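You operate a simulated robot arm through the tools that you are given. There is no shell and no other tool. Be economical: measure what you need, move in short steps, check, and stop when the job is done.

You run a simulated robot arm. Do the job below in one go: nothing can be reset, and whatever is moved stays where it is left.

## Task
Fill the tank up to 30 cm, then heat it to 60 C.
Fine: blue and red valve closed at the end.

The check looks at the end state, three seconds after you hand in, the way a careful person would. Anything else that was tipped, shoved, dropped, spilled or broken makes it a failure.

## Robot
A 7-joint arm with a two-finger parallel gripper, fixed in place. Base frame: the origin is at the foot of the arm, x ahead of it, y to its left, z up. Readings come in mm, degrees, newtons and seconds.
With the tool pointing down near the work surface it reaches from about 200 to 680 mm from the base axis. Its first joint turns from -66.0 to 66.0 degrees. Payload 2.4 kg.
The TCP is the grasp point between the finger pads, 30 mm short of the fingertips. In the tool frame z runs along the fingers and y along their closing line. Largest opening 94 mm; finger width 28, thickness 10; the body of the gripper, 50 by 96 mm, starts 55 mm behind the TCP.
Orientation is that of the tool frame in the base frame, as a unit quaternion [x, y, z, w]. With the fingers straight down and closing along the base's y, the tool's x points along the base's -x, its y along +y and its z along -z.

## Interface
- The arm moves only by the tool send_rows. Its argument "commands" is a list of rows, each an object of numbers (a shift or turn left out is 0, a gripper value left out holds the last): "tx", "ty", "tz": the shift along the tool's x, y, z in units of 40 mm (1.0 is 40 mm); "ax", "ay", "az": the turn, a rotation vector about the tool's x, y, z in units of 8 degrees (1.0 is 8 degrees). In form: [{"tx": .., "ty": .., "tz": .., "ax": .., "ay": .., "az": ..}, ...]. A call has 1 to 20 rows; each row shifts and turns the commanded pose from where the row before left it, along the tool's axes as they then stand. "hand" is the finger opening in mm, from 0 to 94, set as the call begins (left out, the last holds). A call with a number of a shift or a turn outside -1 to 1 is refused whole. A row lasts 0.2 s, in which the tool goes at most 50 mm and 8.6 degrees; a call with a longer step from one row to the next is refused whole, and so is a gripper value outside its range. Where a pose cannot be reached the arm comes as near as it can. A force on the tool above 40 N (or 10 N above the force at the start of the call, whichever is more), or a blocked arm, ends the call early, and 0.2 s more pass. The fingers move at their own pace (about 153 mm/s each) and stop on an object; they squeeze with about 45 N. The grip force told is the motor's: it shows also when the fingers shut on nothing. Time passes only in rows, and 0.2 s behind the last, so rows that do not move let the fingers close. The reply holds the time, the measured pose of the TCP, the force on the tool along the base axes, the opening and the grip force, in the units named above and with some noise.
- Cameras (640 x 400 px; columns grow to the right, rows downward): "scene" is fixed at [45.1, 474.2, 1433.2]; the picture's right is [-0.76, -0.65, 0.00], its down [-0.49, 0.57, -0.66] and it looks along [0.43, -0.50, -0.75] (base axes); focal length 304 px, centre (320, 200). "wrist" rides on the gripper at [-37, 0, -58] in the tool frame; the picture's right is [0.00, -1.00, 0.00], its down [0.97, 0.00, -0.24] and it looks along [0.24, 0.00, 0.97] (tool axes); focal length 218 px, centre (320, 200).
- capture(camera): a new picture of that camera. It takes no simulated time.
- measure_at(camera, pixels): for up to 12 pixels [column, row] of the newest picture of that camera ("zoom" is the newest enlarged one), the place [x, y, z] in the base frame of the surface seen there, good to about 3 mm, but the place of the scene camera against the robot may be out by one fixed shift of up to 25 mm in any direction. It takes no simulated time.
- inspect(camera, box): a new picture of the part [left, top, right, bottom] of that camera's present view, enlarged. It takes no simulated time.
- close_job(): hands the job in; it is judged then, once.

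Keep the steps short. Do not move on a guess: measure, check each grasp and each placing, and mend mistakes. In all there are 80 turns and 38 pictures (those below and enlarged ones count). Leave the gripper open and the arm clear of the work at the hand-in unless told otherwise, and finish with a single line.

The tools are called after "Request:" by a JSON object that holds its "method" and its "body". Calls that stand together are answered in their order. send_rows: Moves the arm, as the interface text tells. Its arguments: {"type":"object","properties":{"commands":{"type":"array"},"hand":{"type":"number"}},"required":["commands"]} The other tools are called the same way: capture (camera) takes a picture; measure_at (camera, pixels) gives the place of the surface under pixels of a picture; inspect (camera, box) takes an enlarged picture of a part of a camera's view; close_job () hands the job in.

At the start:

```text
time_s: 0.0
eef_pos: [433.2, -135.4, 1059.1]
ee_rot: [0.002, 1.0, 0.0, -0.001]
force: [-0.2, 0.6, 0.0]
grip_width: 94.0
grasp_force: 0.0
```

scene: 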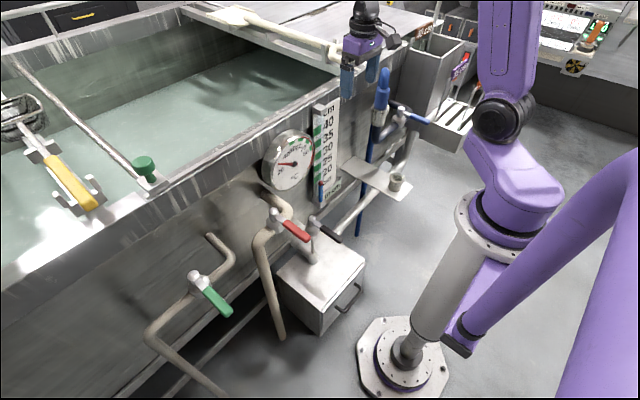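
wrist: 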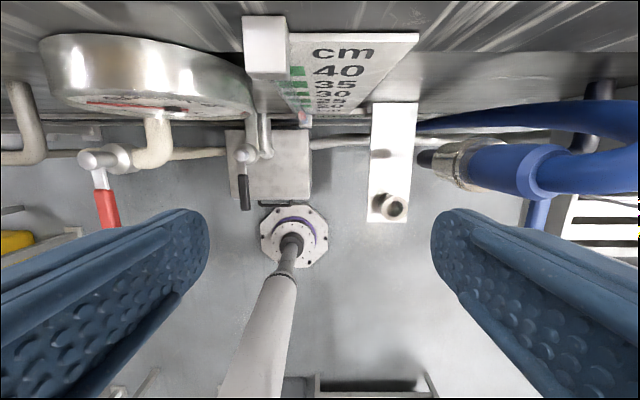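

I see a tank with a dial, a level scale, red, green and black valve levers and a blue hose or tap. I'll enlarge the valve and gauge areas.

Request:
{"method": "inspect", "body": {"camera": "scene", "box": [240, 60, 460, 200]}}

Request:
{"method": "inspect", "body": {"camera": "scene", "box": [140, 180, 380, 340]}}

```text
2.86 times, centred on (350, 130) of scene
```

zoom: 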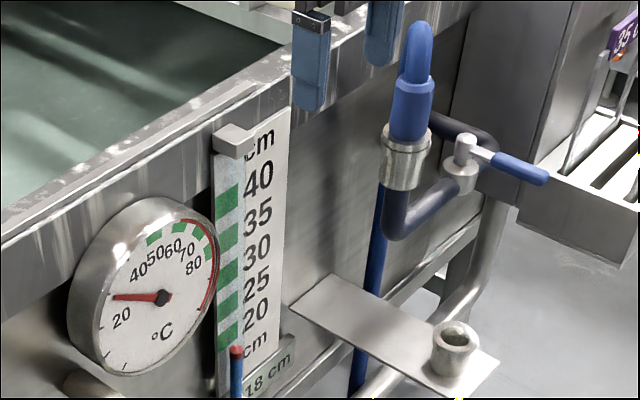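

```text
2.50 times, centred on (260, 260) of scene
```

zoom: 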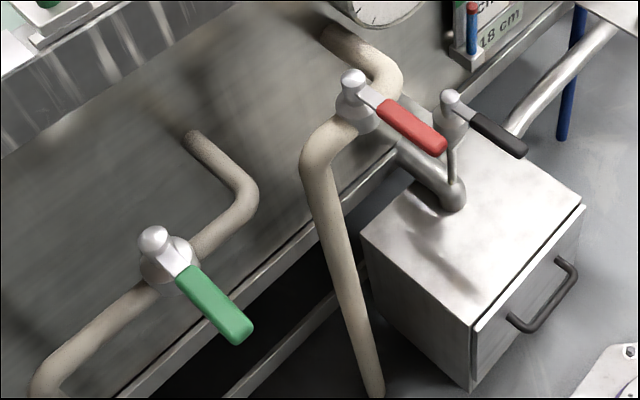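

The level reads 18 cm and the dial about 25 °C. I'll measure the valve parts on the scene picture and look closer at the wrist view.

Request:
{"method": "inspect", "body": {"camera": "wrist", "box": [0, 60, 320, 240]}}

Request:
{"method": "inspect", "body": {"camera": "scene", "box": [360, 80, 460, 150]}}

Request:
{"method": "measure_at", "body": {"camera": "scene", "pixels": [[401, 112], [410, 116], [430, 122], [273, 213], [285, 222], [305, 237], [311, 219], [324, 229], [335, 236], [193, 276], [208, 292], [229, 311]]}}

Request:
{"method": "measure_at", "body": {"camera": "wrist", "pixels": [[88, 158], [100, 185], [110, 215], [242, 155], [245, 200], [425, 158], [395, 207], [455, 165], [120, 160], [300, 50]]}}

```text
2.00 times, centred on (160, 150) of wrist
```

zoom: 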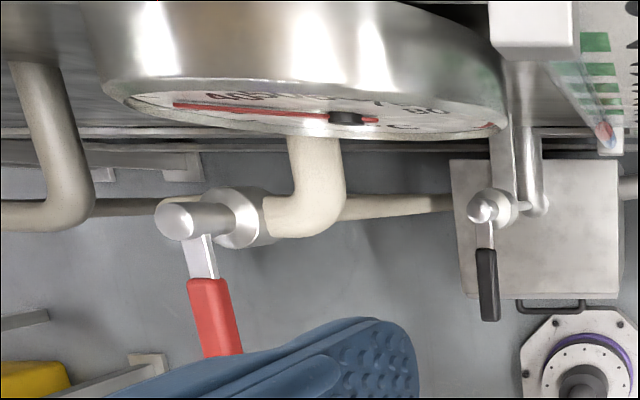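

```text
5.71 times, centred on (410, 115) of scene
```

zoom: 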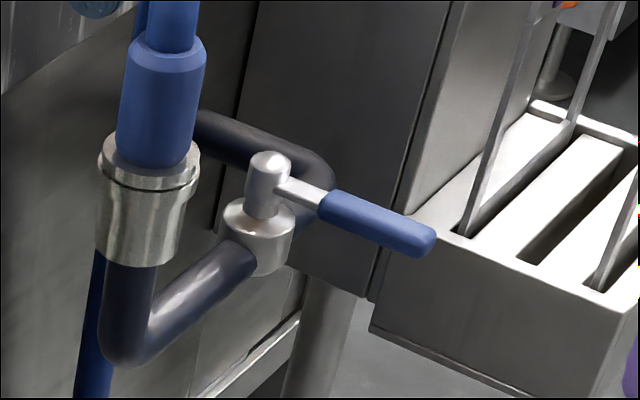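

```text
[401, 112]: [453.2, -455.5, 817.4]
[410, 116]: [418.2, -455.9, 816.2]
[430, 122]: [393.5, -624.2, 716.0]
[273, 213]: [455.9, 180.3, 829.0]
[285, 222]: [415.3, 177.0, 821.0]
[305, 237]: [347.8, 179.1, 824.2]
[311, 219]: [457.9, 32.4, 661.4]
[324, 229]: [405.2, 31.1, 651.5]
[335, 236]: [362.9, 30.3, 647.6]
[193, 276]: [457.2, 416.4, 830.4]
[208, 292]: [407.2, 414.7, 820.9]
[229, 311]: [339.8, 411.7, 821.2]
```

```text
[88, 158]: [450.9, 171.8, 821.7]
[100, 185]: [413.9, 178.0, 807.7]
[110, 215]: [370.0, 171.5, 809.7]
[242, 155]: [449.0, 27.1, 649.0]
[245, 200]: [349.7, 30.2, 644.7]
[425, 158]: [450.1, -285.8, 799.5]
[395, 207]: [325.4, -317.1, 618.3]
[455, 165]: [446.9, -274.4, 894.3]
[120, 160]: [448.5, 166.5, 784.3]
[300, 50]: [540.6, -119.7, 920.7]
```

Blue, red and green levers sit square to their pipes, which run along y, so they look closed. I'll check the black valve and measure the obstacles near the levers.

Request:
{"method": "inspect", "body": {"camera": "scene", "box": [250, 170, 370, 245]}}

Request:
{"method": "measure_at", "body": {"camera": "scene", "pixels": [[288, 165], [305, 175], [268, 172], [280, 140], [398, 184], [375, 175], [435, 122], [379, 118], [384, 95], [386, 70], [330, 120], [250, 195]]}}

Request:
{"method": "measure_at", "body": {"camera": "zoom", "pixels": [[320, 140], [320, 250], [250, 200], [330, 320]]}}

```text
5.33 times, centred on (310, 208) of scene
```

zoom: 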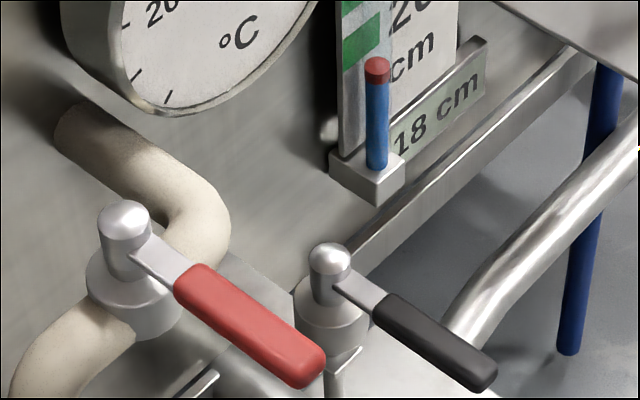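

```text
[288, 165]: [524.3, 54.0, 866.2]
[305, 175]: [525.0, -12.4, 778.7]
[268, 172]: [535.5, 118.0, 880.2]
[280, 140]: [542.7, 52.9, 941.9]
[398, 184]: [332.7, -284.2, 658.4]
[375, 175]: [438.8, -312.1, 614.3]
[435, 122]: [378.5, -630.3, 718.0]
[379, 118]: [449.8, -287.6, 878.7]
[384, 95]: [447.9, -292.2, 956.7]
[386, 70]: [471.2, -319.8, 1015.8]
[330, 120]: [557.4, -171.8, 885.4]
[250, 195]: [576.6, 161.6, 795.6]
```

```text
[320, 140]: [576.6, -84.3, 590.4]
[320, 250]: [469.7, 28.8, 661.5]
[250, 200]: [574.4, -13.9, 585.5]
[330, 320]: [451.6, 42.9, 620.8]
```

All four levers look closed: the pipes run along y and the levers point to -x. I'll go to the blue valve first. I retract to x≈335, pass the hose loop, then look at the lever with the wrist camera.

Request:
{"method": "send_rows", "body": {"commands": [{"tx": 1}, {"tx": 1}, {"tx": 0.5}, {"ty": -1}, {"ty": -1}, {"ty": -1}, {"ty": -1}, {"ty": -1}, {"ty": -1}, {"ty": -1}, {"ty": -1}, {"tz": 1}, {"tz": 1}], "hand": 60}}

Request:
{"method": "capture", "body": {"camera": "wrist"}}

```text
time_s: 2.8
eef_pos: [330.1, -457.9, 978.4]
ee_rot: [0.0, 1.0, 0.0, 0.0]
force: [0.3, -0.3, -0.4]
grip_width: 59.9
grasp_force: 0.1
```

```text
30 pictures are left
```

wrist: 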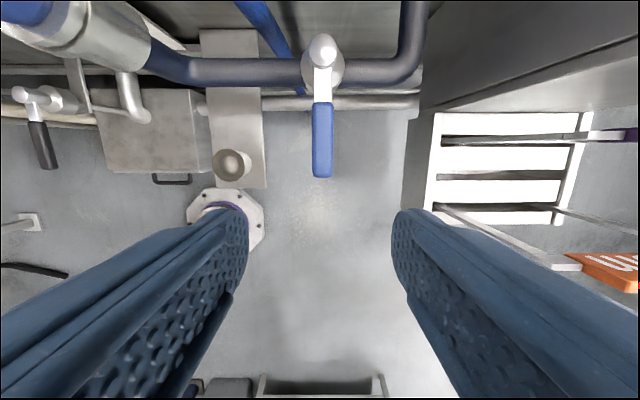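

The blue lever runs from pixel (322,50) at the stem to (322,175) at the tip. I'll measure it and its surroundings.

Request:
{"method": "measure_at", "body": {"camera": "wrist", "pixels": [[323, 45], [322, 85], [322, 115], [322, 150], [322, 172], [250, 72], [375, 68], [408, 40], [430, 60], [110, 50], [440, 115], [70, 30]]}}

```text
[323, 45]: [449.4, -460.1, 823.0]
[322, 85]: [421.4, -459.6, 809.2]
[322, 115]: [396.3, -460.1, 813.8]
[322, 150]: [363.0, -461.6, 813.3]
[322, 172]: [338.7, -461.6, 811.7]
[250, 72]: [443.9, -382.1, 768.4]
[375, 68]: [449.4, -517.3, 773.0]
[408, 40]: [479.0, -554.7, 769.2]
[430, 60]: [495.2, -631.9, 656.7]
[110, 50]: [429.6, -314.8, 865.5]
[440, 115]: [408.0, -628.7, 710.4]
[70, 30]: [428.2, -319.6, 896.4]
```

Pivot is at (449,-460), the handle spans x 338–420 with its top at z≈813, and the pipe top is at about 773. I'll lower the open fingers over the handle at x≈379, with the tips at z≈790.

Request:
{"method": "send_rows", "body": {"commands": [{"tx": -0.6, "ty": -0.06}, {"tx": -0.62}, {"tz": 1}, {"tz": 1}, {"tz": 1}, {"tz": 0.95}], "hand": 44}}

Request:
{"method": "capture", "body": {"camera": "wrist"}}

```text
time_s: 4.2
eef_pos: [380.1, -457.7, 819.8]
ee_rot: [-0.001, 1.0, 0.0, 0.0]
force: [0.9, -0.6, 0.2]
grip_width: 43.9
grasp_force: 0.1
```

```text
29 pictures are left
```

wrist: 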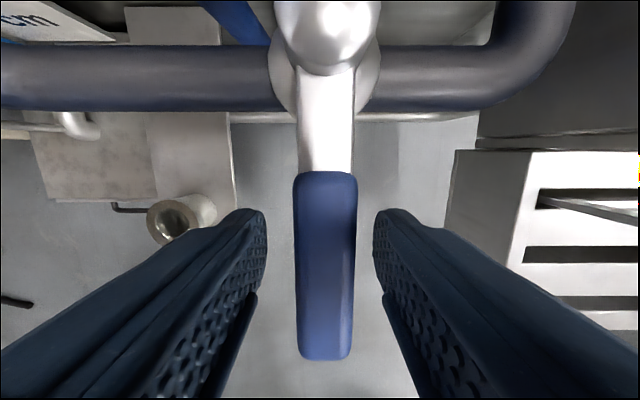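

The handle (about 18 mm wide) is centred between the fingers. I'll narrow the opening to 26 mm and swing 24° toward +y about the pivot as a test.

Request:
{"method": "send_rows", "body": {"commands": [{}, {"tx": -0.017, "ty": 0.244, "az": 1}, {"tx": -0.017, "ty": 0.244, "az": 1}, {"tx": -0.017, "ty": 0.244, "az": 1}], "hand": 26}}

Request:
{"method": "capture", "body": {"camera": "scene"}}

```text
time_s: 5.0
eef_pos: [382.9, -455.9, 825.0]
ee_rot: [0.121, 0.993, -0.015, 0.011]
force: [0.6, -21.1, -4.6]
grip_width: 37.4
grasp_force: 10.2
stopped in row 3: the force on the tool passed its limit (the readings are from after the stop); the commanded pose is now the measured one
```

```text
28 pictures are left
```

scene: 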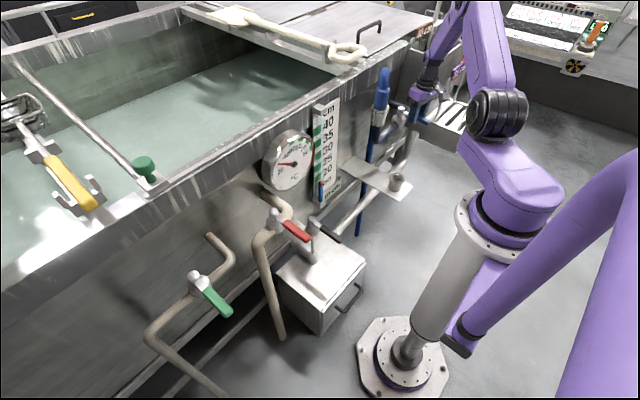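

The lever resisted toward +y and hit a stop. I'll open the fingers, square up again and try the other way.

Request:
{"method": "send_rows", "body": {"commands": [{}, {"az": -0.9}, {"az": -0.8}], "hand": 60}}

Request:
{"method": "capture", "body": {"camera": "wrist"}}

```text
time_s: 5.8
eef_pos: [383.8, -450.3, 822.7]
ee_rot: [0.001, 1.0, -0.01, 0.006]
force: [0.2, -0.2, -0.1]
grip_width: 59.7
grasp_force: 0.1
```

```text
27 pictures are left
```

wrist: 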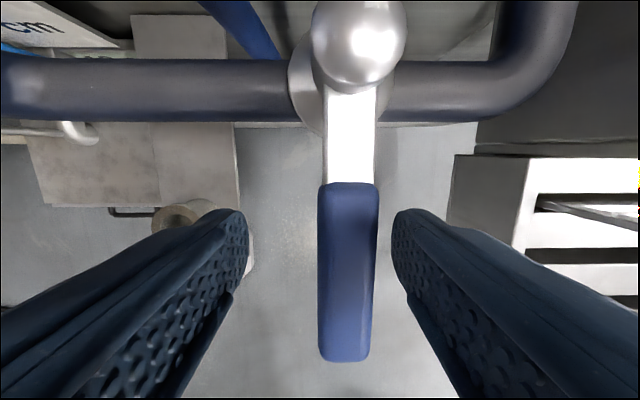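

The lever is unmoved. I'll re-centre on it (pixel 347 → 320) with a 34 mm opening and swing it about 32° toward -y.

Request:
{"method": "send_rows", "body": {"commands": [{"ty": -0.25, "tz": 0.05}, {}, {"tx": -0.016, "ty": -0.226, "az": -1}, {"tx": -0.016, "ty": -0.226, "az": -1}, {"tx": -0.016, "ty": -0.226, "az": -1}, {"tx": -0.016, "ty": -0.226, "az": -1}], "hand": 34}}

Request:
{"method": "inspect", "body": {"camera": "scene", "box": [250, 60, 450, 200]}}

```text
time_s: 7.2
eef_pos: [392.7, -494.7, 823.1]
ee_rot: [-0.276, 0.961, -0.011, 0.004]
force: [-0.9, 1.8, 0.1]
grip_width: 35.1
grasp_force: 0.7
```

```text
2.86 times, centred on (350, 130) of scene
```

zoom: 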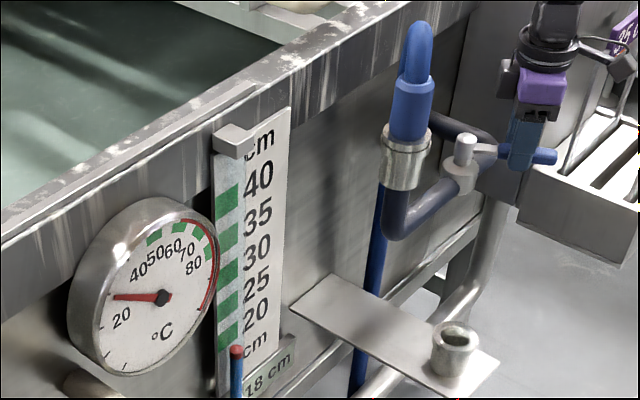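

The lever turns freely toward -y (about 30°) and the level is unchanged. I'll swing another 32° and look.

Request:
{"method": "send_rows", "body": {"commands": [{"tx": -0.016, "ty": -0.226, "az": -1}, {"tx": -0.016, "ty": -0.226, "az": -1}, {"tx": -0.016, "ty": -0.226, "az": -1}, {"tx": -0.016, "ty": -0.226, "az": -1}]}}

Request:
{"method": "inspect", "body": {"camera": "scene", "box": [250, 60, 450, 200]}}

```text
time_s: 8.2
eef_pos: [420.1, -518.4, 823.9]
ee_rot: [-0.53, 0.848, -0.013, -0.001]
force: [-1.5, 1.5, -1.6]
grip_width: 35.6
grasp_force: 0.7
```

```text
2.86 times, centred on (350, 130) of scene
```

zoom: 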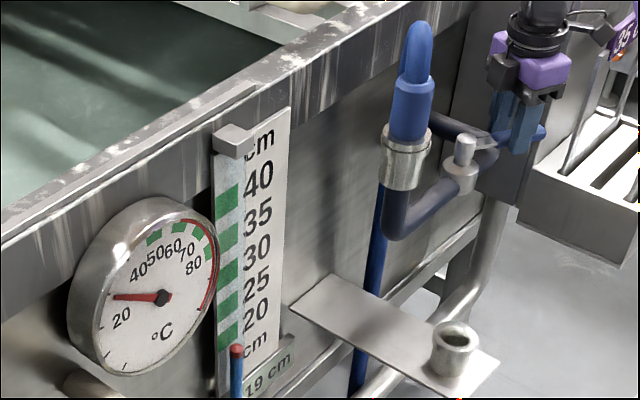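

It now reads 19 cm, so water is flowing. I'll wait 3 s without moving to measure the rate.

Request:
{"method": "send_rows", "body": {"commands": [{}, {}, {}, {}, {}, {}, {}, {}, {}, {}, {}, {}, {}, {}]}}

Request:
{"method": "inspect", "body": {"camera": "scene", "box": [290, 90, 370, 220]}}

```text
time_s: 11.2
eef_pos: [420.2, -519.5, 824.6]
ee_rot: [-0.528, 0.849, -0.012, -0.001]
force: [-0.1, -0.7, 0.5]
grip_width: 34.0
grasp_force: 0.1
```

```text
3.08 times, centred on (330, 155) of scene
```

zoom: 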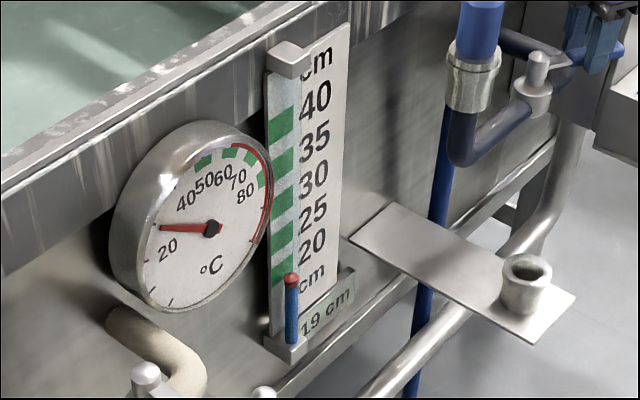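

Still 19 cm after 3 s, so it's slow. I'll wait 8 s more.

Request:
{"method": "send_rows", "body": {"commands": [{}, {}, {}, {}, {}, {}, {}, {}, {}, {}, {}, {}, {}, {}, {}, {}, {}, {}, {}, {}]}}

Request:
{"method": "send_rows", "body": {"commands": [{}, {}, {}, {}, {}, {}, {}, {}, {}, {}, {}, {}, {}, {}, {}, {}, {}, {}, {}, {}]}}

Request:
{"method": "inspect", "body": {"camera": "scene", "box": [290, 90, 370, 220]}}

```text
time_s: 15.4
eef_pos: [420.1, -518.4, 823.0]
ee_rot: [-0.528, 0.849, -0.013, 0.0]
force: [-0.1, -0.8, 0.0]
grip_width: 34.0
grasp_force: 0.1
```

```text
time_s: 19.6
eef_pos: [420.4, -519.4, 823.2]
ee_rot: [-0.528, 0.849, -0.012, 0.0]
force: [-0.7, -0.4, -0.4]
grip_width: 34.1
grasp_force: 0.0
```

```text
3.08 times, centred on (330, 155) of scene
```

zoom: 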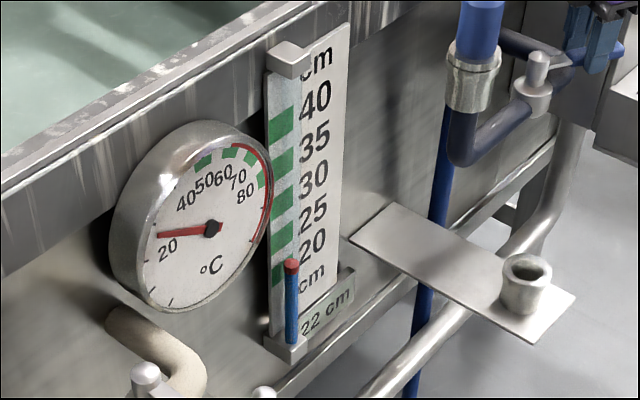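

22 cm at 19.6 s, roughly 0.28 cm/s. I'll wait about 17 s, then look.

Request:
{"method": "send_rows", "body": {"commands": [{}, {}, {}, {}, {}, {}, {}, {}, {}, {}, {}, {}, {}, {}, {}, {}, {}, {}, {}, {}]}}

Request:
{"method": "send_rows", "body": {"commands": [{}, {}, {}, {}, {}, {}, {}, {}, {}, {}, {}, {}, {}, {}, {}, {}, {}, {}, {}, {}]}}

Request:
{"method": "send_rows", "body": {"commands": [{}, {}, {}, {}, {}, {}, {}, {}, {}, {}, {}, {}, {}, {}, {}, {}, {}, {}, {}, {}]}}

Request:
{"method": "send_rows", "body": {"commands": [{}, {}, {}, {}, {}, {}, {}, {}, {}, {}, {}, {}, {}, {}, {}, {}, {}, {}, {}, {}]}}

Request:
{"method": "inspect", "body": {"camera": "scene", "box": [290, 90, 370, 220]}}

```text
time_s: 23.8
eef_pos: [421.2, -518.5, 824.3]
ee_rot: [-0.528, 0.849, -0.013, -0.001]
force: [0.8, 0.9, -1.0]
grip_width: 33.6
grasp_force: 0.0
```

```text
time_s: 28.0
eef_pos: [420.4, -518.9, 823.6]
ee_rot: [-0.529, 0.848, -0.013, -0.001]
force: [-0.2, -0.5, -0.4]
grip_width: 33.8
grasp_force: 0.0
```

```text
time_s: 32.2
eef_pos: [420.4, -518.9, 823.9]
ee_rot: [-0.529, 0.849, -0.013, 0.0]
force: [0.2, -0.4, -0.5]
grip_width: 34.2
grasp_force: 0.1
```

```text
time_s: 36.4
eef_pos: [420.2, -518.5, 822.9]
ee_rot: [-0.528, 0.849, -0.013, 0.0]
force: [0.6, 0.7, -0.5]
grip_width: 34.0
grasp_force: 0.1
```

```text
3.08 times, centred on (330, 155) of scene
```

zoom: 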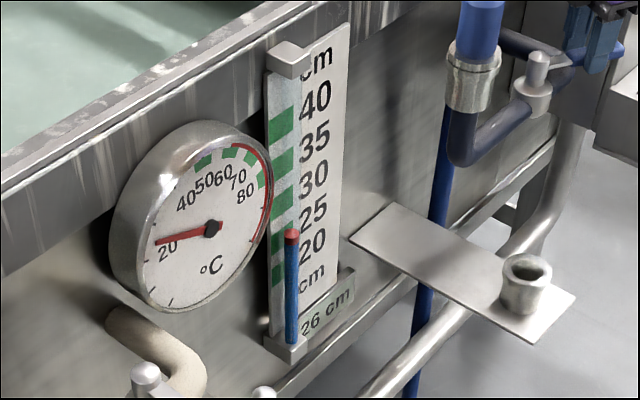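

26 cm at 36.4 s, about 0.25 cm/s. I'll wait 8.4 s and look.

Request:
{"method": "send_rows", "body": {"commands": [{}, {}, {}, {}, {}, {}, {}, {}, {}, {}, {}, {}, {}, {}, {}, {}, {}, {}, {}, {}]}}

Request:
{"method": "send_rows", "body": {"commands": [{}, {}, {}, {}, {}, {}, {}, {}, {}, {}, {}, {}, {}, {}, {}, {}, {}, {}, {}, {}]}}

Request:
{"method": "inspect", "body": {"camera": "scene", "box": [300, 120, 350, 205]}}

```text
time_s: 40.6
eef_pos: [419.7, -518.1, 823.0]
ee_rot: [-0.528, 0.849, -0.012, 0.0]
force: [0.0, -0.4, -0.2]
grip_width: 33.9
grasp_force: 0.0
```

```text
time_s: 44.8
eef_pos: [421.1, -518.7, 823.3]
ee_rot: [-0.528, 0.849, -0.012, 0.0]
force: [-0.9, 0.6, 0.0]
grip_width: 34.2
grasp_force: 0.1
```

```text
4.71 times, centred on (325, 162) of scene
```

zoom: 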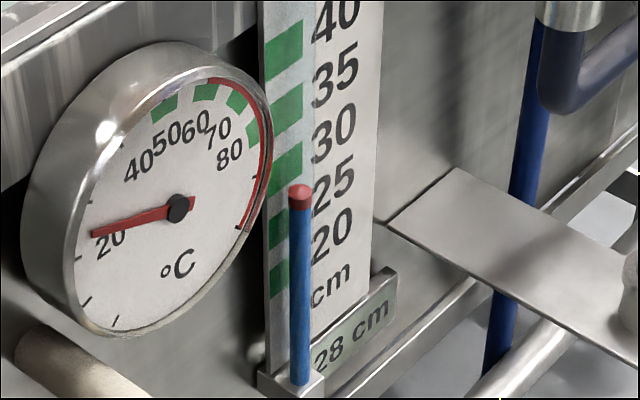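

28 cm at 44.8 s. I'll wait 4.2 s and look.

Request:
{"method": "send_rows", "body": {"commands": [{}, {}, {}, {}, {}, {}, {}, {}, {}, {}, {}, {}, {}, {}, {}, {}, {}, {}, {}, {}]}}

Request:
{"method": "inspect", "body": {"camera": "scene", "box": [300, 120, 350, 205]}}

```text
time_s: 49.0
eef_pos: [419.7, -519.4, 823.0]
ee_rot: [-0.528, 0.849, -0.012, 0.0]
force: [-0.6, -0.1, 0.2]
grip_width: 34.3
grasp_force: 0.0
```

```text
4.71 times, centred on (325, 162) of scene
```

zoom: 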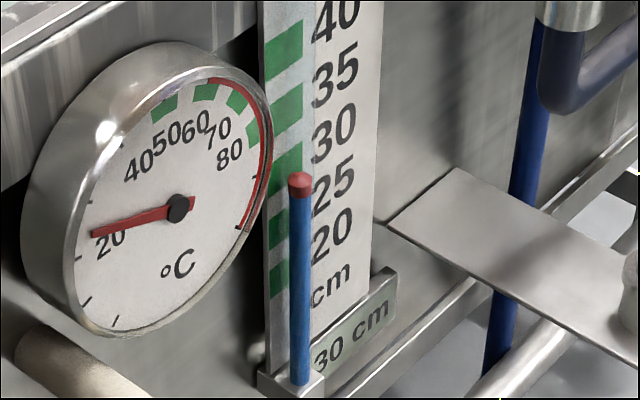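

It reads 30 cm (about 29.6 by the rate). I'll swing the lever back now: eight rows, then a small sideways push to take up the finger slack.

Request:
{"method": "send_rows", "body": {"commands": [{"tx": -0.016, "ty": 0.226, "az": 1}, {"tx": -0.016, "ty": 0.226, "az": 1}, {"tx": -0.016, "ty": 0.226, "az": 1}, {"tx": -0.016, "ty": 0.226, "az": 1}, {"tx": -0.016, "ty": 0.226, "az": 1}, {"tx": -0.016, "ty": 0.226, "az": 1}, {"tx": -0.016, "ty": 0.226, "az": 1}, {"tx": -0.016, "ty": 0.226, "az": 1}, {"ty": 0.12}, {"ty": 0.1}]}}

Request:
{"method": "capture", "body": {"camera": "wrist"}}

Request:
{"method": "inspect", "body": {"camera": "scene", "box": [290, 90, 450, 205]}}

```text
time_s: 51.2
eef_pos: [383.2, -453.0, 821.4]
ee_rot: [0.003, 1.0, -0.011, 0.007]
force: [-2.0, -5.6, -0.5]
grip_width: 37.0
grasp_force: 2.9
```

```text
19 pictures are left
```

wrist: 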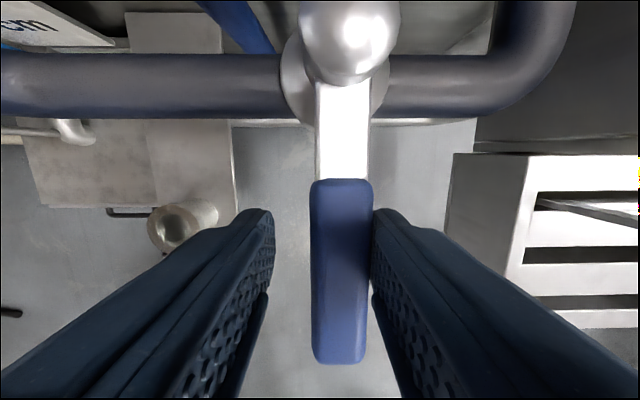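

```text
3.48 times, centred on (370, 148) of scene
```

zoom: 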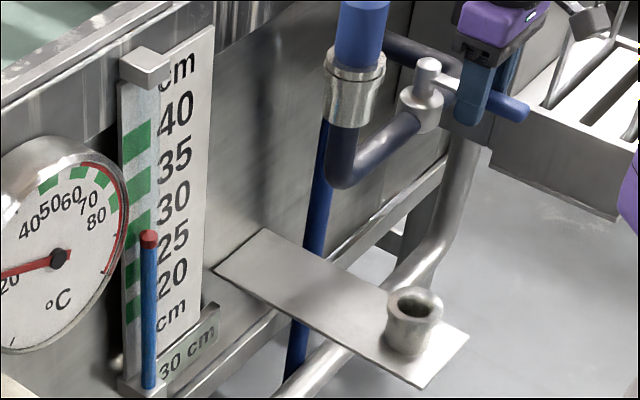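

The blue lever is back square against its stop and the level reads 30 cm. I'll open, lift, and move over to the red lever.

Request:
{"method": "send_rows", "body": {"commands": [{"ty": -0.15}, {}, {"tz": -1}, {"tz": -1}, {"tz": -1}, {"tz": -1}, {"tx": 1}, {"tx": 0.3, "ty": 0.5}], "hand": 60}}

Request:
{"method": "send_rows", "body": {"commands": [{"ty": 1}, {"ty": 1}, {"ty": 1}, {"ty": 1}, {"ty": 1}, {"ty": 1}, {"ty": 1}, {"ty": 1}, {"ty": 1}, {"ty": 1}, {"ty": 1}, {"ty": 1}, {"ty": 1}, {"ty": 1}, {"ty": 1}, {"ty": 0.3}]}}

Request:
{"method": "capture", "body": {"camera": "wrist"}}

Request:
{"method": "capture", "body": {"camera": "scene"}}

```text
time_s: 53.0
eef_pos: [329.4, -435.5, 980.2]
ee_rot: [0.0, 1.0, -0.01, 0.006]
force: [-0.3, -0.2, -0.3]
grip_width: 60.4
grasp_force: 0.0
```

```text
time_s: 56.4
eef_pos: [331.3, 178.6, 966.8]
ee_rot: [0.002, 1.0, -0.01, 0.007]
force: [0.3, 0.3, 0.3]
grip_width: 60.0
grasp_force: 0.1
```

```text
17 pictures are left
```

wrist: 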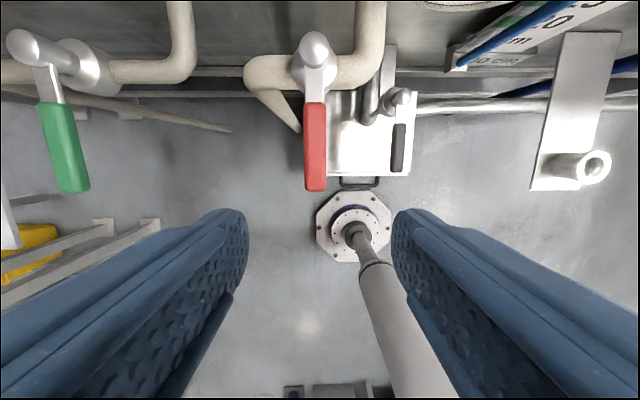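

```text
16 pictures are left
```

scene: 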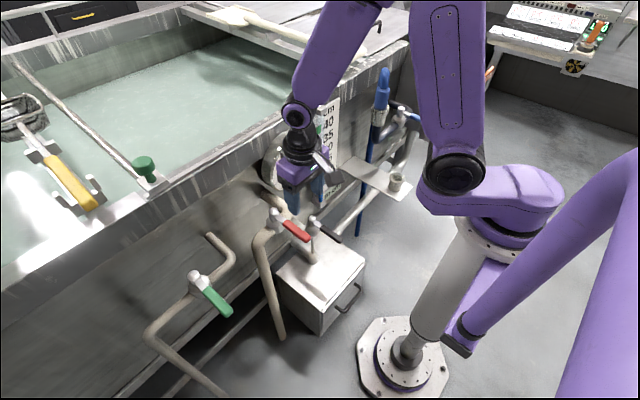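

The red lever runs from (315,45) to (315,188) in the wrist picture. I'll measure it and the nearby pipe and dial.

Request:
{"method": "measure_at", "body": {"camera": "wrist", "pixels": [[315, 45], [315, 85], [315, 115], [315, 150], [314, 185], [270, 75], [350, 70], [372, 25], [460, 5]]}}

```text
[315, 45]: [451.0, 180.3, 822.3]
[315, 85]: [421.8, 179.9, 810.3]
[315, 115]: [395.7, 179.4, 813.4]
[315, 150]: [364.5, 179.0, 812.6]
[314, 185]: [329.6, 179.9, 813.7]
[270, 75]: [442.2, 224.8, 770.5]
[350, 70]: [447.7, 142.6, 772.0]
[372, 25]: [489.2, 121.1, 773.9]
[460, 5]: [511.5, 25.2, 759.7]
```

Pivot is (449,180) with the same geometry as blue. I'll descend over the handle at x≈382 with tips at z≈792 and set a 34 mm opening.

Request:
{"method": "send_rows", "body": {"commands": [{"tx": -0.64, "ty": 0.03}, {"tx": -0.64}, {"tz": 1}, {"tz": 1}, {"tz": 1}, {"tz": 0.62}, {}], "hand": 40}}

Request:
{"method": "capture", "body": {"camera": "wrist"}}

```text
time_s: 58.0
eef_pos: [387.1, 175.8, 823.2]
ee_rot: [0.001, 1.0, -0.011, 0.007]
force: [-0.1, 0.6, -0.5]
grip_width: 40.2
grasp_force: 0.0
```

```text
15 pictures are left
```

wrist: 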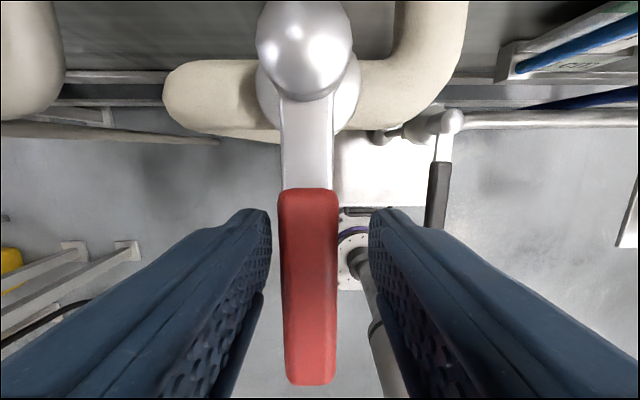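

The handle is slightly toward +y. I'll re-centre by 3 mm and swing 32° toward -y, the way the blue one opened.

Request:
{"method": "send_rows", "body": {"commands": [{"ty": 0.08}, {"tx": -0.015, "ty": -0.216, "az": -1}, {"tx": -0.015, "ty": -0.216, "az": -1}, {"tx": -0.015, "ty": -0.216, "az": -1}, {"tx": -0.015, "ty": -0.216, "az": -1}], "hand": 34}}

Request:
{"method": "inspect", "body": {"camera": "scene", "box": [230, 100, 370, 250]}}

```text
time_s: 58.9
eef_pos: [390.4, 172.4, 825.8]
ee_rot: [-0.156, 0.988, -0.005, 0.017]
force: [-6.8, 24.2, -4.6]
grip_width: 48.2
grasp_force: 12.3
stopped in row 4: the force on the tool passed its limit (the readings are from after the stop); the commanded pose is now the measured one
```

```text
2.67 times, centred on (300, 175) of scene
```

zoom: 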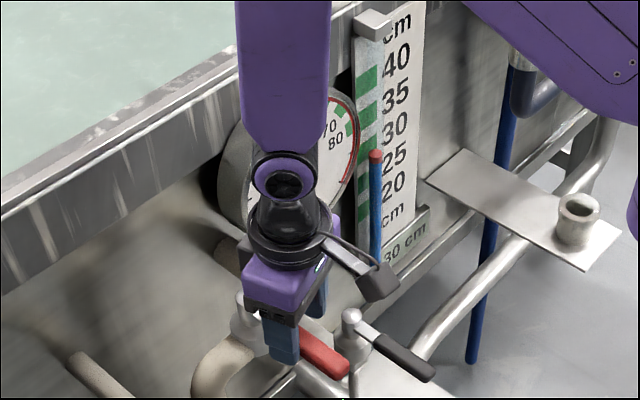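

The red lever stops toward -y, so it opens toward +y. The level still reads 30 cm. I'll open the fingers, square up and look.

Request:
{"method": "send_rows", "body": {"commands": [{}, {"az": 0.8}, {"az": 0.8}, {"az": 0.64}], "hand": 60}}

Request:
{"method": "capture", "body": {"camera": "wrist"}}

```text
time_s: 59.9
eef_pos: [391.7, 167.9, 825.6]
ee_rot: [0.005, 1.0, -0.004, 0.016]
force: [-0.2, -0.4, 0.3]
grip_width: 60.0
grasp_force: 0.0
```

```text
13 pictures are left
```

wrist: 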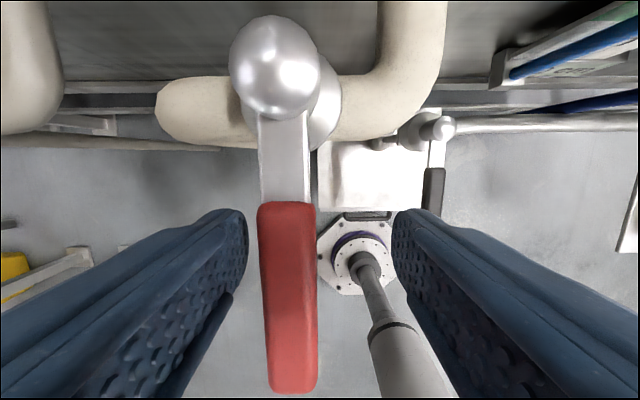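

The lever is still square. I'll re-centre (+12 mm y, 10 mm outward) and swing 32° toward +y.

Request:
{"method": "send_rows", "body": {"commands": [{"tx": 0.25, "ty": 0.3, "tz": 0.06}, {}, {"tx": -0.016, "ty": 0.23, "az": 1}, {"tx": -0.016, "ty": 0.23, "az": 1}, {"tx": -0.016, "ty": 0.23, "az": 1}, {"tx": -0.016, "ty": 0.23, "az": 1}], "hand": 34}}

Request:
{"method": "inspect", "body": {"camera": "scene", "box": [230, 100, 370, 250]}}

```text
time_s: 61.3
eef_pos: [390.3, 213.2, 821.7]
ee_rot: [0.281, 0.96, 0.0, 0.014]
force: [-0.3, -2.0, 0.4]
grip_width: 35.2
grasp_force: 1.2
```

```text
2.67 times, centred on (300, 175) of scene
```

zoom: 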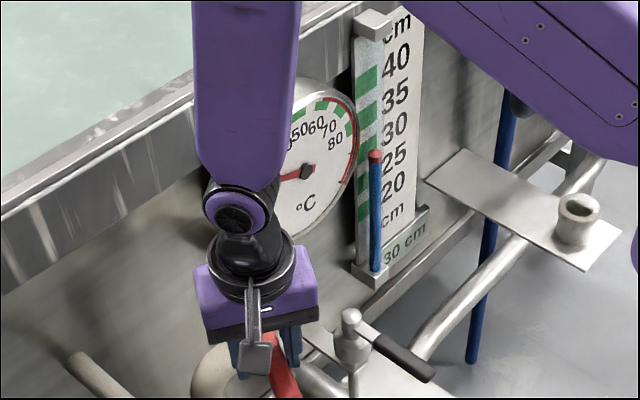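

The red lever is turning. Another 32° should also clear the view of the dial.

Request:
{"method": "send_rows", "body": {"commands": [{"tx": -0.016, "ty": 0.23, "az": 1}, {"tx": -0.016, "ty": 0.23, "az": 1}, {"tx": -0.016, "ty": 0.23, "az": 1}, {"tx": -0.016, "ty": 0.23, "az": 1}]}}

Request:
{"method": "inspect", "body": {"camera": "scene", "box": [230, 100, 370, 250]}}

```text
time_s: 62.3
eef_pos: [419.2, 238.6, 822.8]
ee_rot: [0.535, 0.845, 0.004, 0.015]
force: [-1.7, -1.5, -1.1]
grip_width: 35.3
grasp_force: 1.4
```

```text
2.67 times, centred on (300, 175) of scene
```

zoom: 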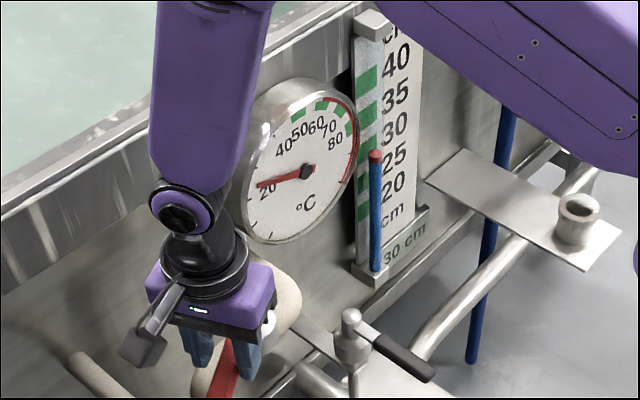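

The dial is in view at about 23 °C. I'll wait 4.2 s and read it.

Request:
{"method": "send_rows", "body": {"commands": [{}, {}, {}, {}, {}, {}, {}, {}, {}, {}, {}, {}, {}, {}, {}, {}, {}, {}, {}, {}]}}

Request:
{"method": "inspect", "body": {"camera": "scene", "box": [260, 110, 350, 200]}}

```text
time_s: 66.5
eef_pos: [418.3, 237.0, 823.4]
ee_rot: [0.533, 0.846, 0.005, 0.015]
force: [0.0, -0.8, 0.9]
grip_width: 34.0
grasp_force: 0.3
```

```text
4.44 times, centred on (305, 155) of scene
```

zoom: 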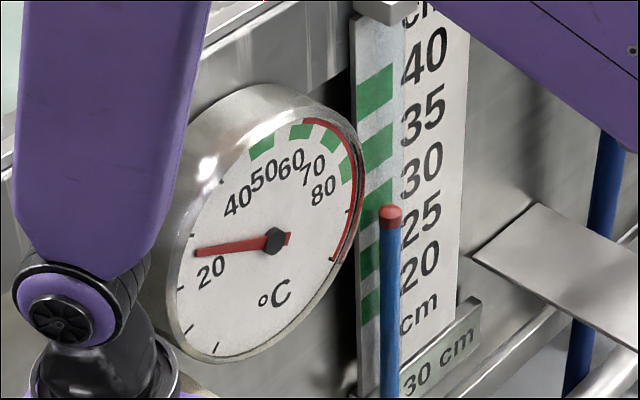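

The needle is at about 26 °C, rising about 1 °C/s, and the second green band is centred on 60. I'll wait 12.6 s.

Request:
{"method": "send_rows", "body": {"commands": [{}, {}, {}, {}, {}, {}, {}, {}, {}, {}, {}, {}, {}, {}, {}, {}, {}, {}, {}, {}]}}

Request:
{"method": "send_rows", "body": {"commands": [{}, {}, {}, {}, {}, {}, {}, {}, {}, {}, {}, {}, {}, {}, {}, {}, {}, {}, {}, {}]}}

Request:
{"method": "send_rows", "body": {"commands": [{}, {}, {}, {}, {}, {}, {}, {}, {}, {}, {}, {}, {}, {}, {}, {}, {}, {}, {}, {}]}}

Request:
{"method": "inspect", "body": {"camera": "scene", "box": [260, 110, 350, 200]}}

```text
time_s: 70.7
eef_pos: [419.1, 239.3, 822.5]
ee_rot: [0.533, 0.846, 0.004, 0.016]
force: [0.1, 0.8, -0.7]
grip_width: 33.9
grasp_force: 0.0
```

```text
time_s: 74.9
eef_pos: [418.7, 239.5, 822.4]
ee_rot: [0.534, 0.846, 0.005, 0.015]
force: [-0.4, 0.2, 0.3]
grip_width: 34.1
grasp_force: 0.1
```

```text
time_s: 79.1
eef_pos: [418.4, 238.5, 822.9]
ee_rot: [0.534, 0.846, 0.005, 0.016]
force: [0.3, 0.0, -0.4]
grip_width: 34.2
grasp_force: 0.1
```

```text
4.44 times, centred on (305, 155) of scene
```

zoom: 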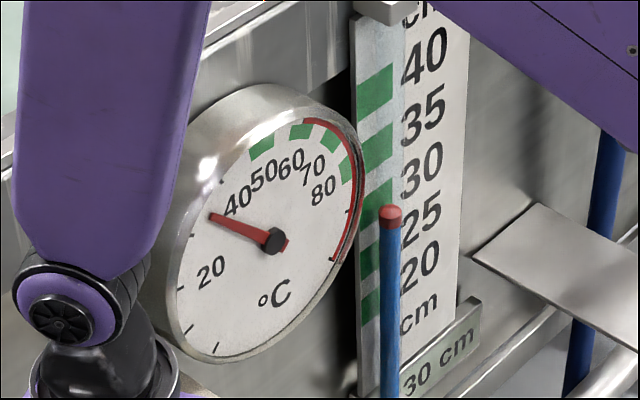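

About 34–35 °C now, roughly 0.65 °C/s. I'll wait about 21 s.

Request:
{"method": "send_rows", "body": {"commands": [{}, {}, {}, {}, {}, {}, {}, {}, {}, {}, {}, {}, {}, {}, {}, {}, {}, {}, {}, {}]}}

Request:
{"method": "send_rows", "body": {"commands": [{}, {}, {}, {}, {}, {}, {}, {}, {}, {}, {}, {}, {}, {}, {}, {}, {}, {}, {}, {}]}}

Request:
{"method": "send_rows", "body": {"commands": [{}, {}, {}, {}, {}, {}, {}, {}, {}, {}, {}, {}, {}, {}, {}, {}, {}, {}, {}, {}]}}

Request:
{"method": "send_rows", "body": {"commands": [{}, {}, {}, {}, {}, {}, {}, {}, {}, {}, {}, {}, {}, {}, {}, {}, {}, {}, {}, {}]}}

Request:
{"method": "send_rows", "body": {"commands": [{}, {}, {}, {}, {}, {}, {}, {}, {}, {}, {}, {}, {}, {}, {}, {}, {}, {}, {}, {}]}}

Request:
{"method": "inspect", "body": {"camera": "scene", "box": [260, 110, 350, 200]}}

```text
time_s: 83.3
eef_pos: [417.5, 239.4, 824.1]
ee_rot: [0.533, 0.846, 0.004, 0.015]
force: [-0.8, -0.9, 0.8]
grip_width: 33.8
grasp_force: 0.0
```

```text
time_s: 87.5
eef_pos: [417.9, 238.7, 823.4]
ee_rot: [0.534, 0.846, 0.005, 0.015]
force: [0.4, 0.0, -0.1]
grip_width: 33.9
grasp_force: 0.1
```

```text
time_s: 91.7
eef_pos: [417.2, 238.0, 822.8]
ee_rot: [0.534, 0.846, 0.005, 0.015]
force: [0.3, 0.2, 0.0]
grip_width: 33.8
grasp_force: 0.0
```

```text
time_s: 95.9
eef_pos: [418.4, 239.0, 823.1]
ee_rot: [0.533, 0.846, 0.004, 0.015]
force: [-0.3, 0.1, 0.3]
grip_width: 34.0
grasp_force: 0.0
```

```text
time_s: 100.1
eef_pos: [417.5, 238.0, 823.4]
ee_rot: [0.533, 0.846, 0.005, 0.015]
force: [-0.6, 1.1, 0.6]
grip_width: 33.9
grasp_force: 0.0
```

```text
4.44 times, centred on (305, 155) of scene
```

zoom: 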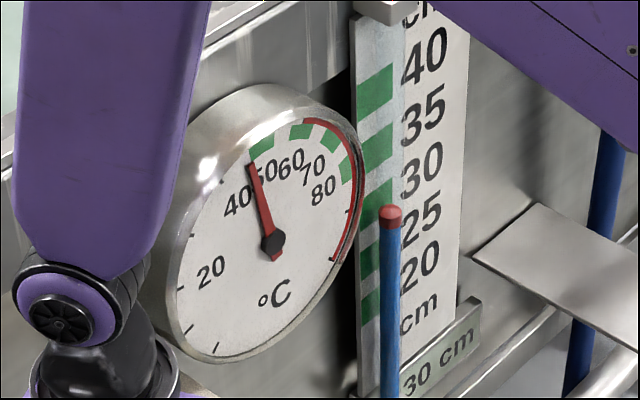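

About 47.5 °C at 100.1 s, roughly 0.63 °C/s. I'll wait 12.6 s and read again.

Request:
{"method": "send_rows", "body": {"commands": [{}, {}, {}, {}, {}, {}, {}, {}, {}, {}, {}, {}, {}, {}, {}, {}, {}, {}, {}, {}]}}

Request:
{"method": "send_rows", "body": {"commands": [{}, {}, {}, {}, {}, {}, {}, {}, {}, {}, {}, {}, {}, {}, {}, {}, {}, {}, {}, {}]}}

Request:
{"method": "send_rows", "body": {"commands": [{}, {}, {}, {}, {}, {}, {}, {}, {}, {}, {}, {}, {}, {}, {}, {}, {}, {}, {}, {}]}}

Request:
{"method": "inspect", "body": {"camera": "scene", "box": [275, 120, 325, 175]}}

```text
time_s: 104.3
eef_pos: [418.9, 238.5, 822.6]
ee_rot: [0.533, 0.846, 0.004, 0.015]
force: [1.3, -0.4, -0.1]
grip_width: 33.8
grasp_force: 0.1
```

```text
time_s: 108.5
eef_pos: [419.4, 238.4, 822.7]
ee_rot: [0.534, 0.846, 0.005, 0.015]
force: [-0.5, 0.9, -0.5]
grip_width: 34.0
grasp_force: 0.0
```

```text
time_s: 112.7
eef_pos: [418.3, 238.3, 822.2]
ee_rot: [0.534, 0.846, 0.005, 0.015]
force: [0.3, -0.1, -0.3]
grip_width: 34.1
grasp_force: 0.1
```

```text
7.27 times, centred on (300, 148) of scene
```

zoom: 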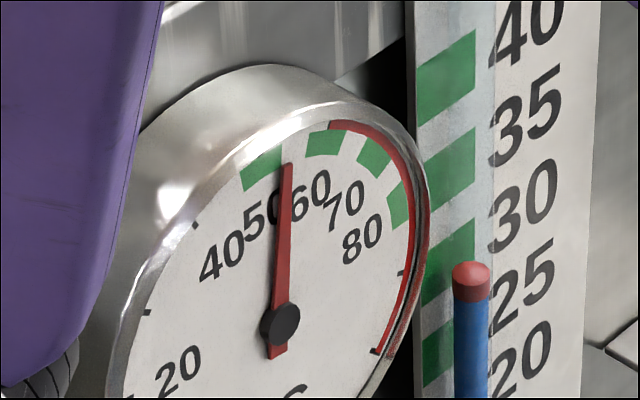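

By dial geometry this is about 53.3 °C at 112.7 s, roughly 0.56 °C/s. I'll wait 8.4 s and read again.

Request:
{"method": "send_rows", "body": {"commands": [{}, {}, {}, {}, {}, {}, {}, {}, {}, {}, {}, {}, {}, {}, {}, {}, {}, {}, {}, {}]}}

Request:
{"method": "send_rows", "body": {"commands": [{}, {}, {}, {}, {}, {}, {}, {}, {}, {}, {}, {}, {}, {}, {}, {}, {}, {}, {}, {}]}}

Request:
{"method": "inspect", "body": {"camera": "scene", "box": [275, 120, 325, 175]}}

```text
time_s: 116.9
eef_pos: [418.0, 238.7, 822.2]
ee_rot: [0.534, 0.845, 0.005, 0.016]
force: [-0.3, -0.1, 0.4]
grip_width: 34.3
grasp_force: 0.0
```

```text
time_s: 121.1
eef_pos: [418.9, 238.5, 822.7]
ee_rot: [0.533, 0.846, 0.005, 0.015]
force: [-0.1, 0.6, 0.0]
grip_width: 34.0
grasp_force: 0.0
```

```text
7.27 times, centred on (300, 148) of scene
```

zoom: 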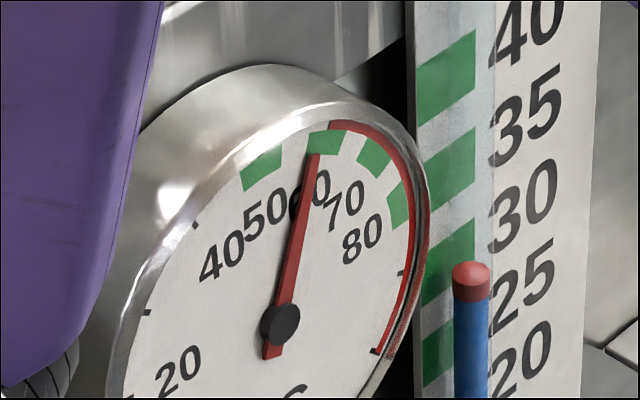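

About 57.7 °C at 121.1 s. I'll wait 2.8 s more, then swing the red lever back to closed with the slack push.

Request:
{"method": "send_rows", "body": {"commands": [{}, {}, {}, {}, {}, {}, {}, {}, {}, {}, {}, {}, {}]}}

Request:
{"method": "send_rows", "body": {"commands": [{"tx": -0.016, "ty": -0.23, "az": -1}, {"tx": -0.016, "ty": -0.23, "az": -1}, {"tx": -0.016, "ty": -0.23, "az": -1}, {"tx": -0.016, "ty": -0.23, "az": -1}, {"tx": -0.016, "ty": -0.23, "az": -1}, {"tx": -0.016, "ty": -0.23, "az": -1}, {"tx": -0.016, "ty": -0.23, "az": -1}, {"tx": -0.016, "ty": -0.23, "az": -1}, {"ty": -0.12}, {"ty": -0.1}]}}

Request:
{"method": "capture", "body": {"camera": "wrist"}}

```text
time_s: 123.9
eef_pos: [417.9, 238.5, 822.9]
ee_rot: [0.533, 0.846, 0.005, 0.015]
force: [-0.5, -0.2, 0.0]
grip_width: 33.7
grasp_force: 0.1
```

```text
time_s: 126.1
eef_pos: [380.2, 171.8, 822.5]
ee_rot: [0.001, 1.0, -0.003, 0.016]
force: [-2.5, 8.5, 2.0]
grip_width: 39.0
grasp_force: 4.4
```

```text
5 pictures are left
```

wrist: 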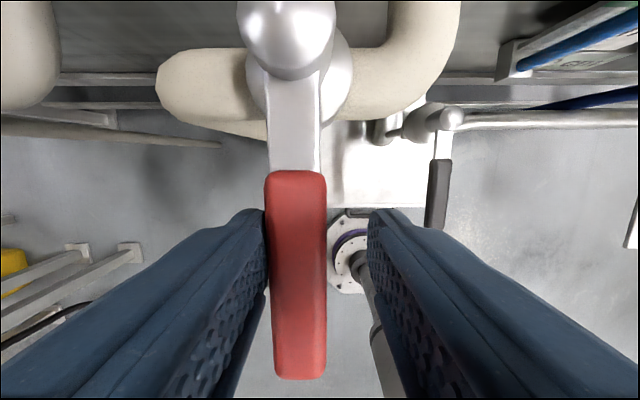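

The red lever is square against its stop. I'll open, lift off, and back away to the starting side to view the dial and valves.

Request:
{"method": "send_rows", "body": {"commands": [{"ty": 0.15}, {}, {"tz": -1}, {"tz": -1}, {"tz": -1}, {"tz": -1}, {"tx": 1}, {"ty": -1}, {"ty": -1}, {"ty": -1}, {"ty": -1}, {"ty": -1}, {"ty": -1}, {"ty": -1}, {"ty": -1}], "hand": 80}}

Request:
{"method": "inspect", "body": {"camera": "scene", "box": [250, 110, 350, 250]}}

```text
time_s: 129.3
eef_pos: [332.8, -141.6, 983.4]
ee_rot: [0.004, 1.0, -0.004, 0.015]
force: [0.0, 0.1, -0.7]
grip_width: 79.8
grasp_force: 0.1
```

```text
2.86 times, centred on (300, 180) of scene
```

zoom: 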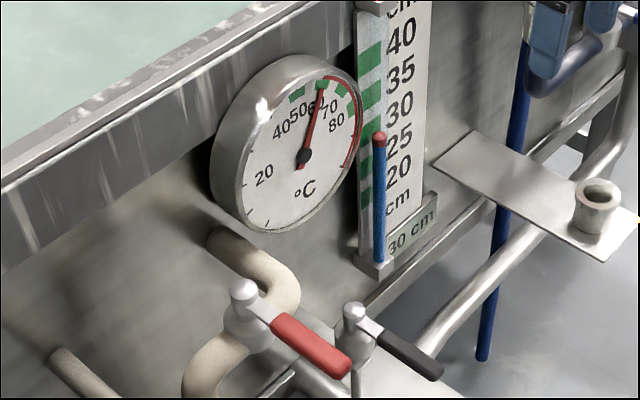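

Red is closed, the level reads 30 cm and the needle is on the 60 band. I'll take a close reading of the dial.

Request:
{"method": "inspect", "body": {"camera": "scene", "box": [275, 120, 325, 175]}}

Request:
{"method": "capture", "body": {"camera": "scene"}}

```text
7.27 times, centred on (300, 148) of scene
```

zoom: 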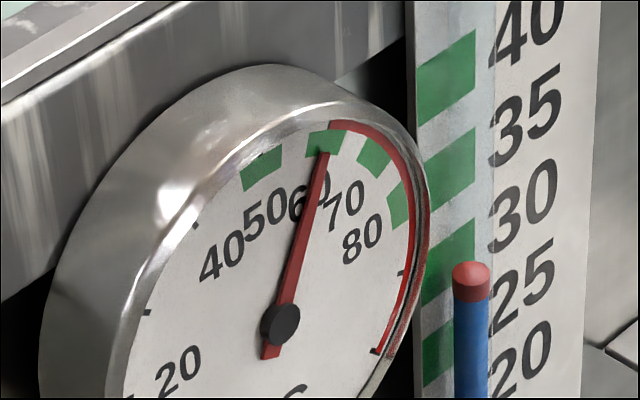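

```text
2 pictures are left
```

scene: 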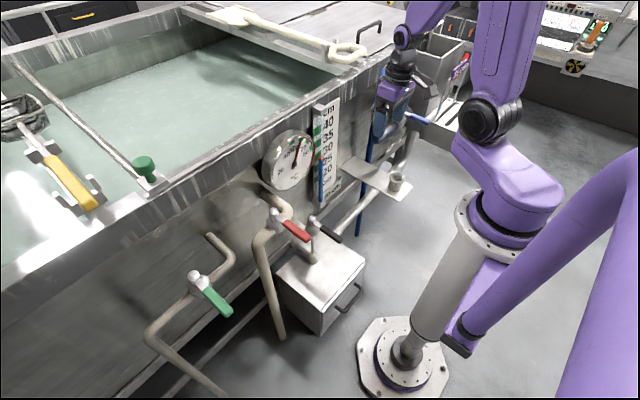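

The needle is near the middle of the 60 band, the level reads 30 cm, all levers are closed, and the arm is clear with the gripper open. I'll hand in.

Request:
{"method": "close_job", "body": {}}

```text
The job is handed in.
```

I filled the tank to 30 cm and heated it to about 60 °C (the needle is in the 60 band, roughly 59–60 by my reading); the blue and red valves are closed, and the arm is clear with the gripper open.
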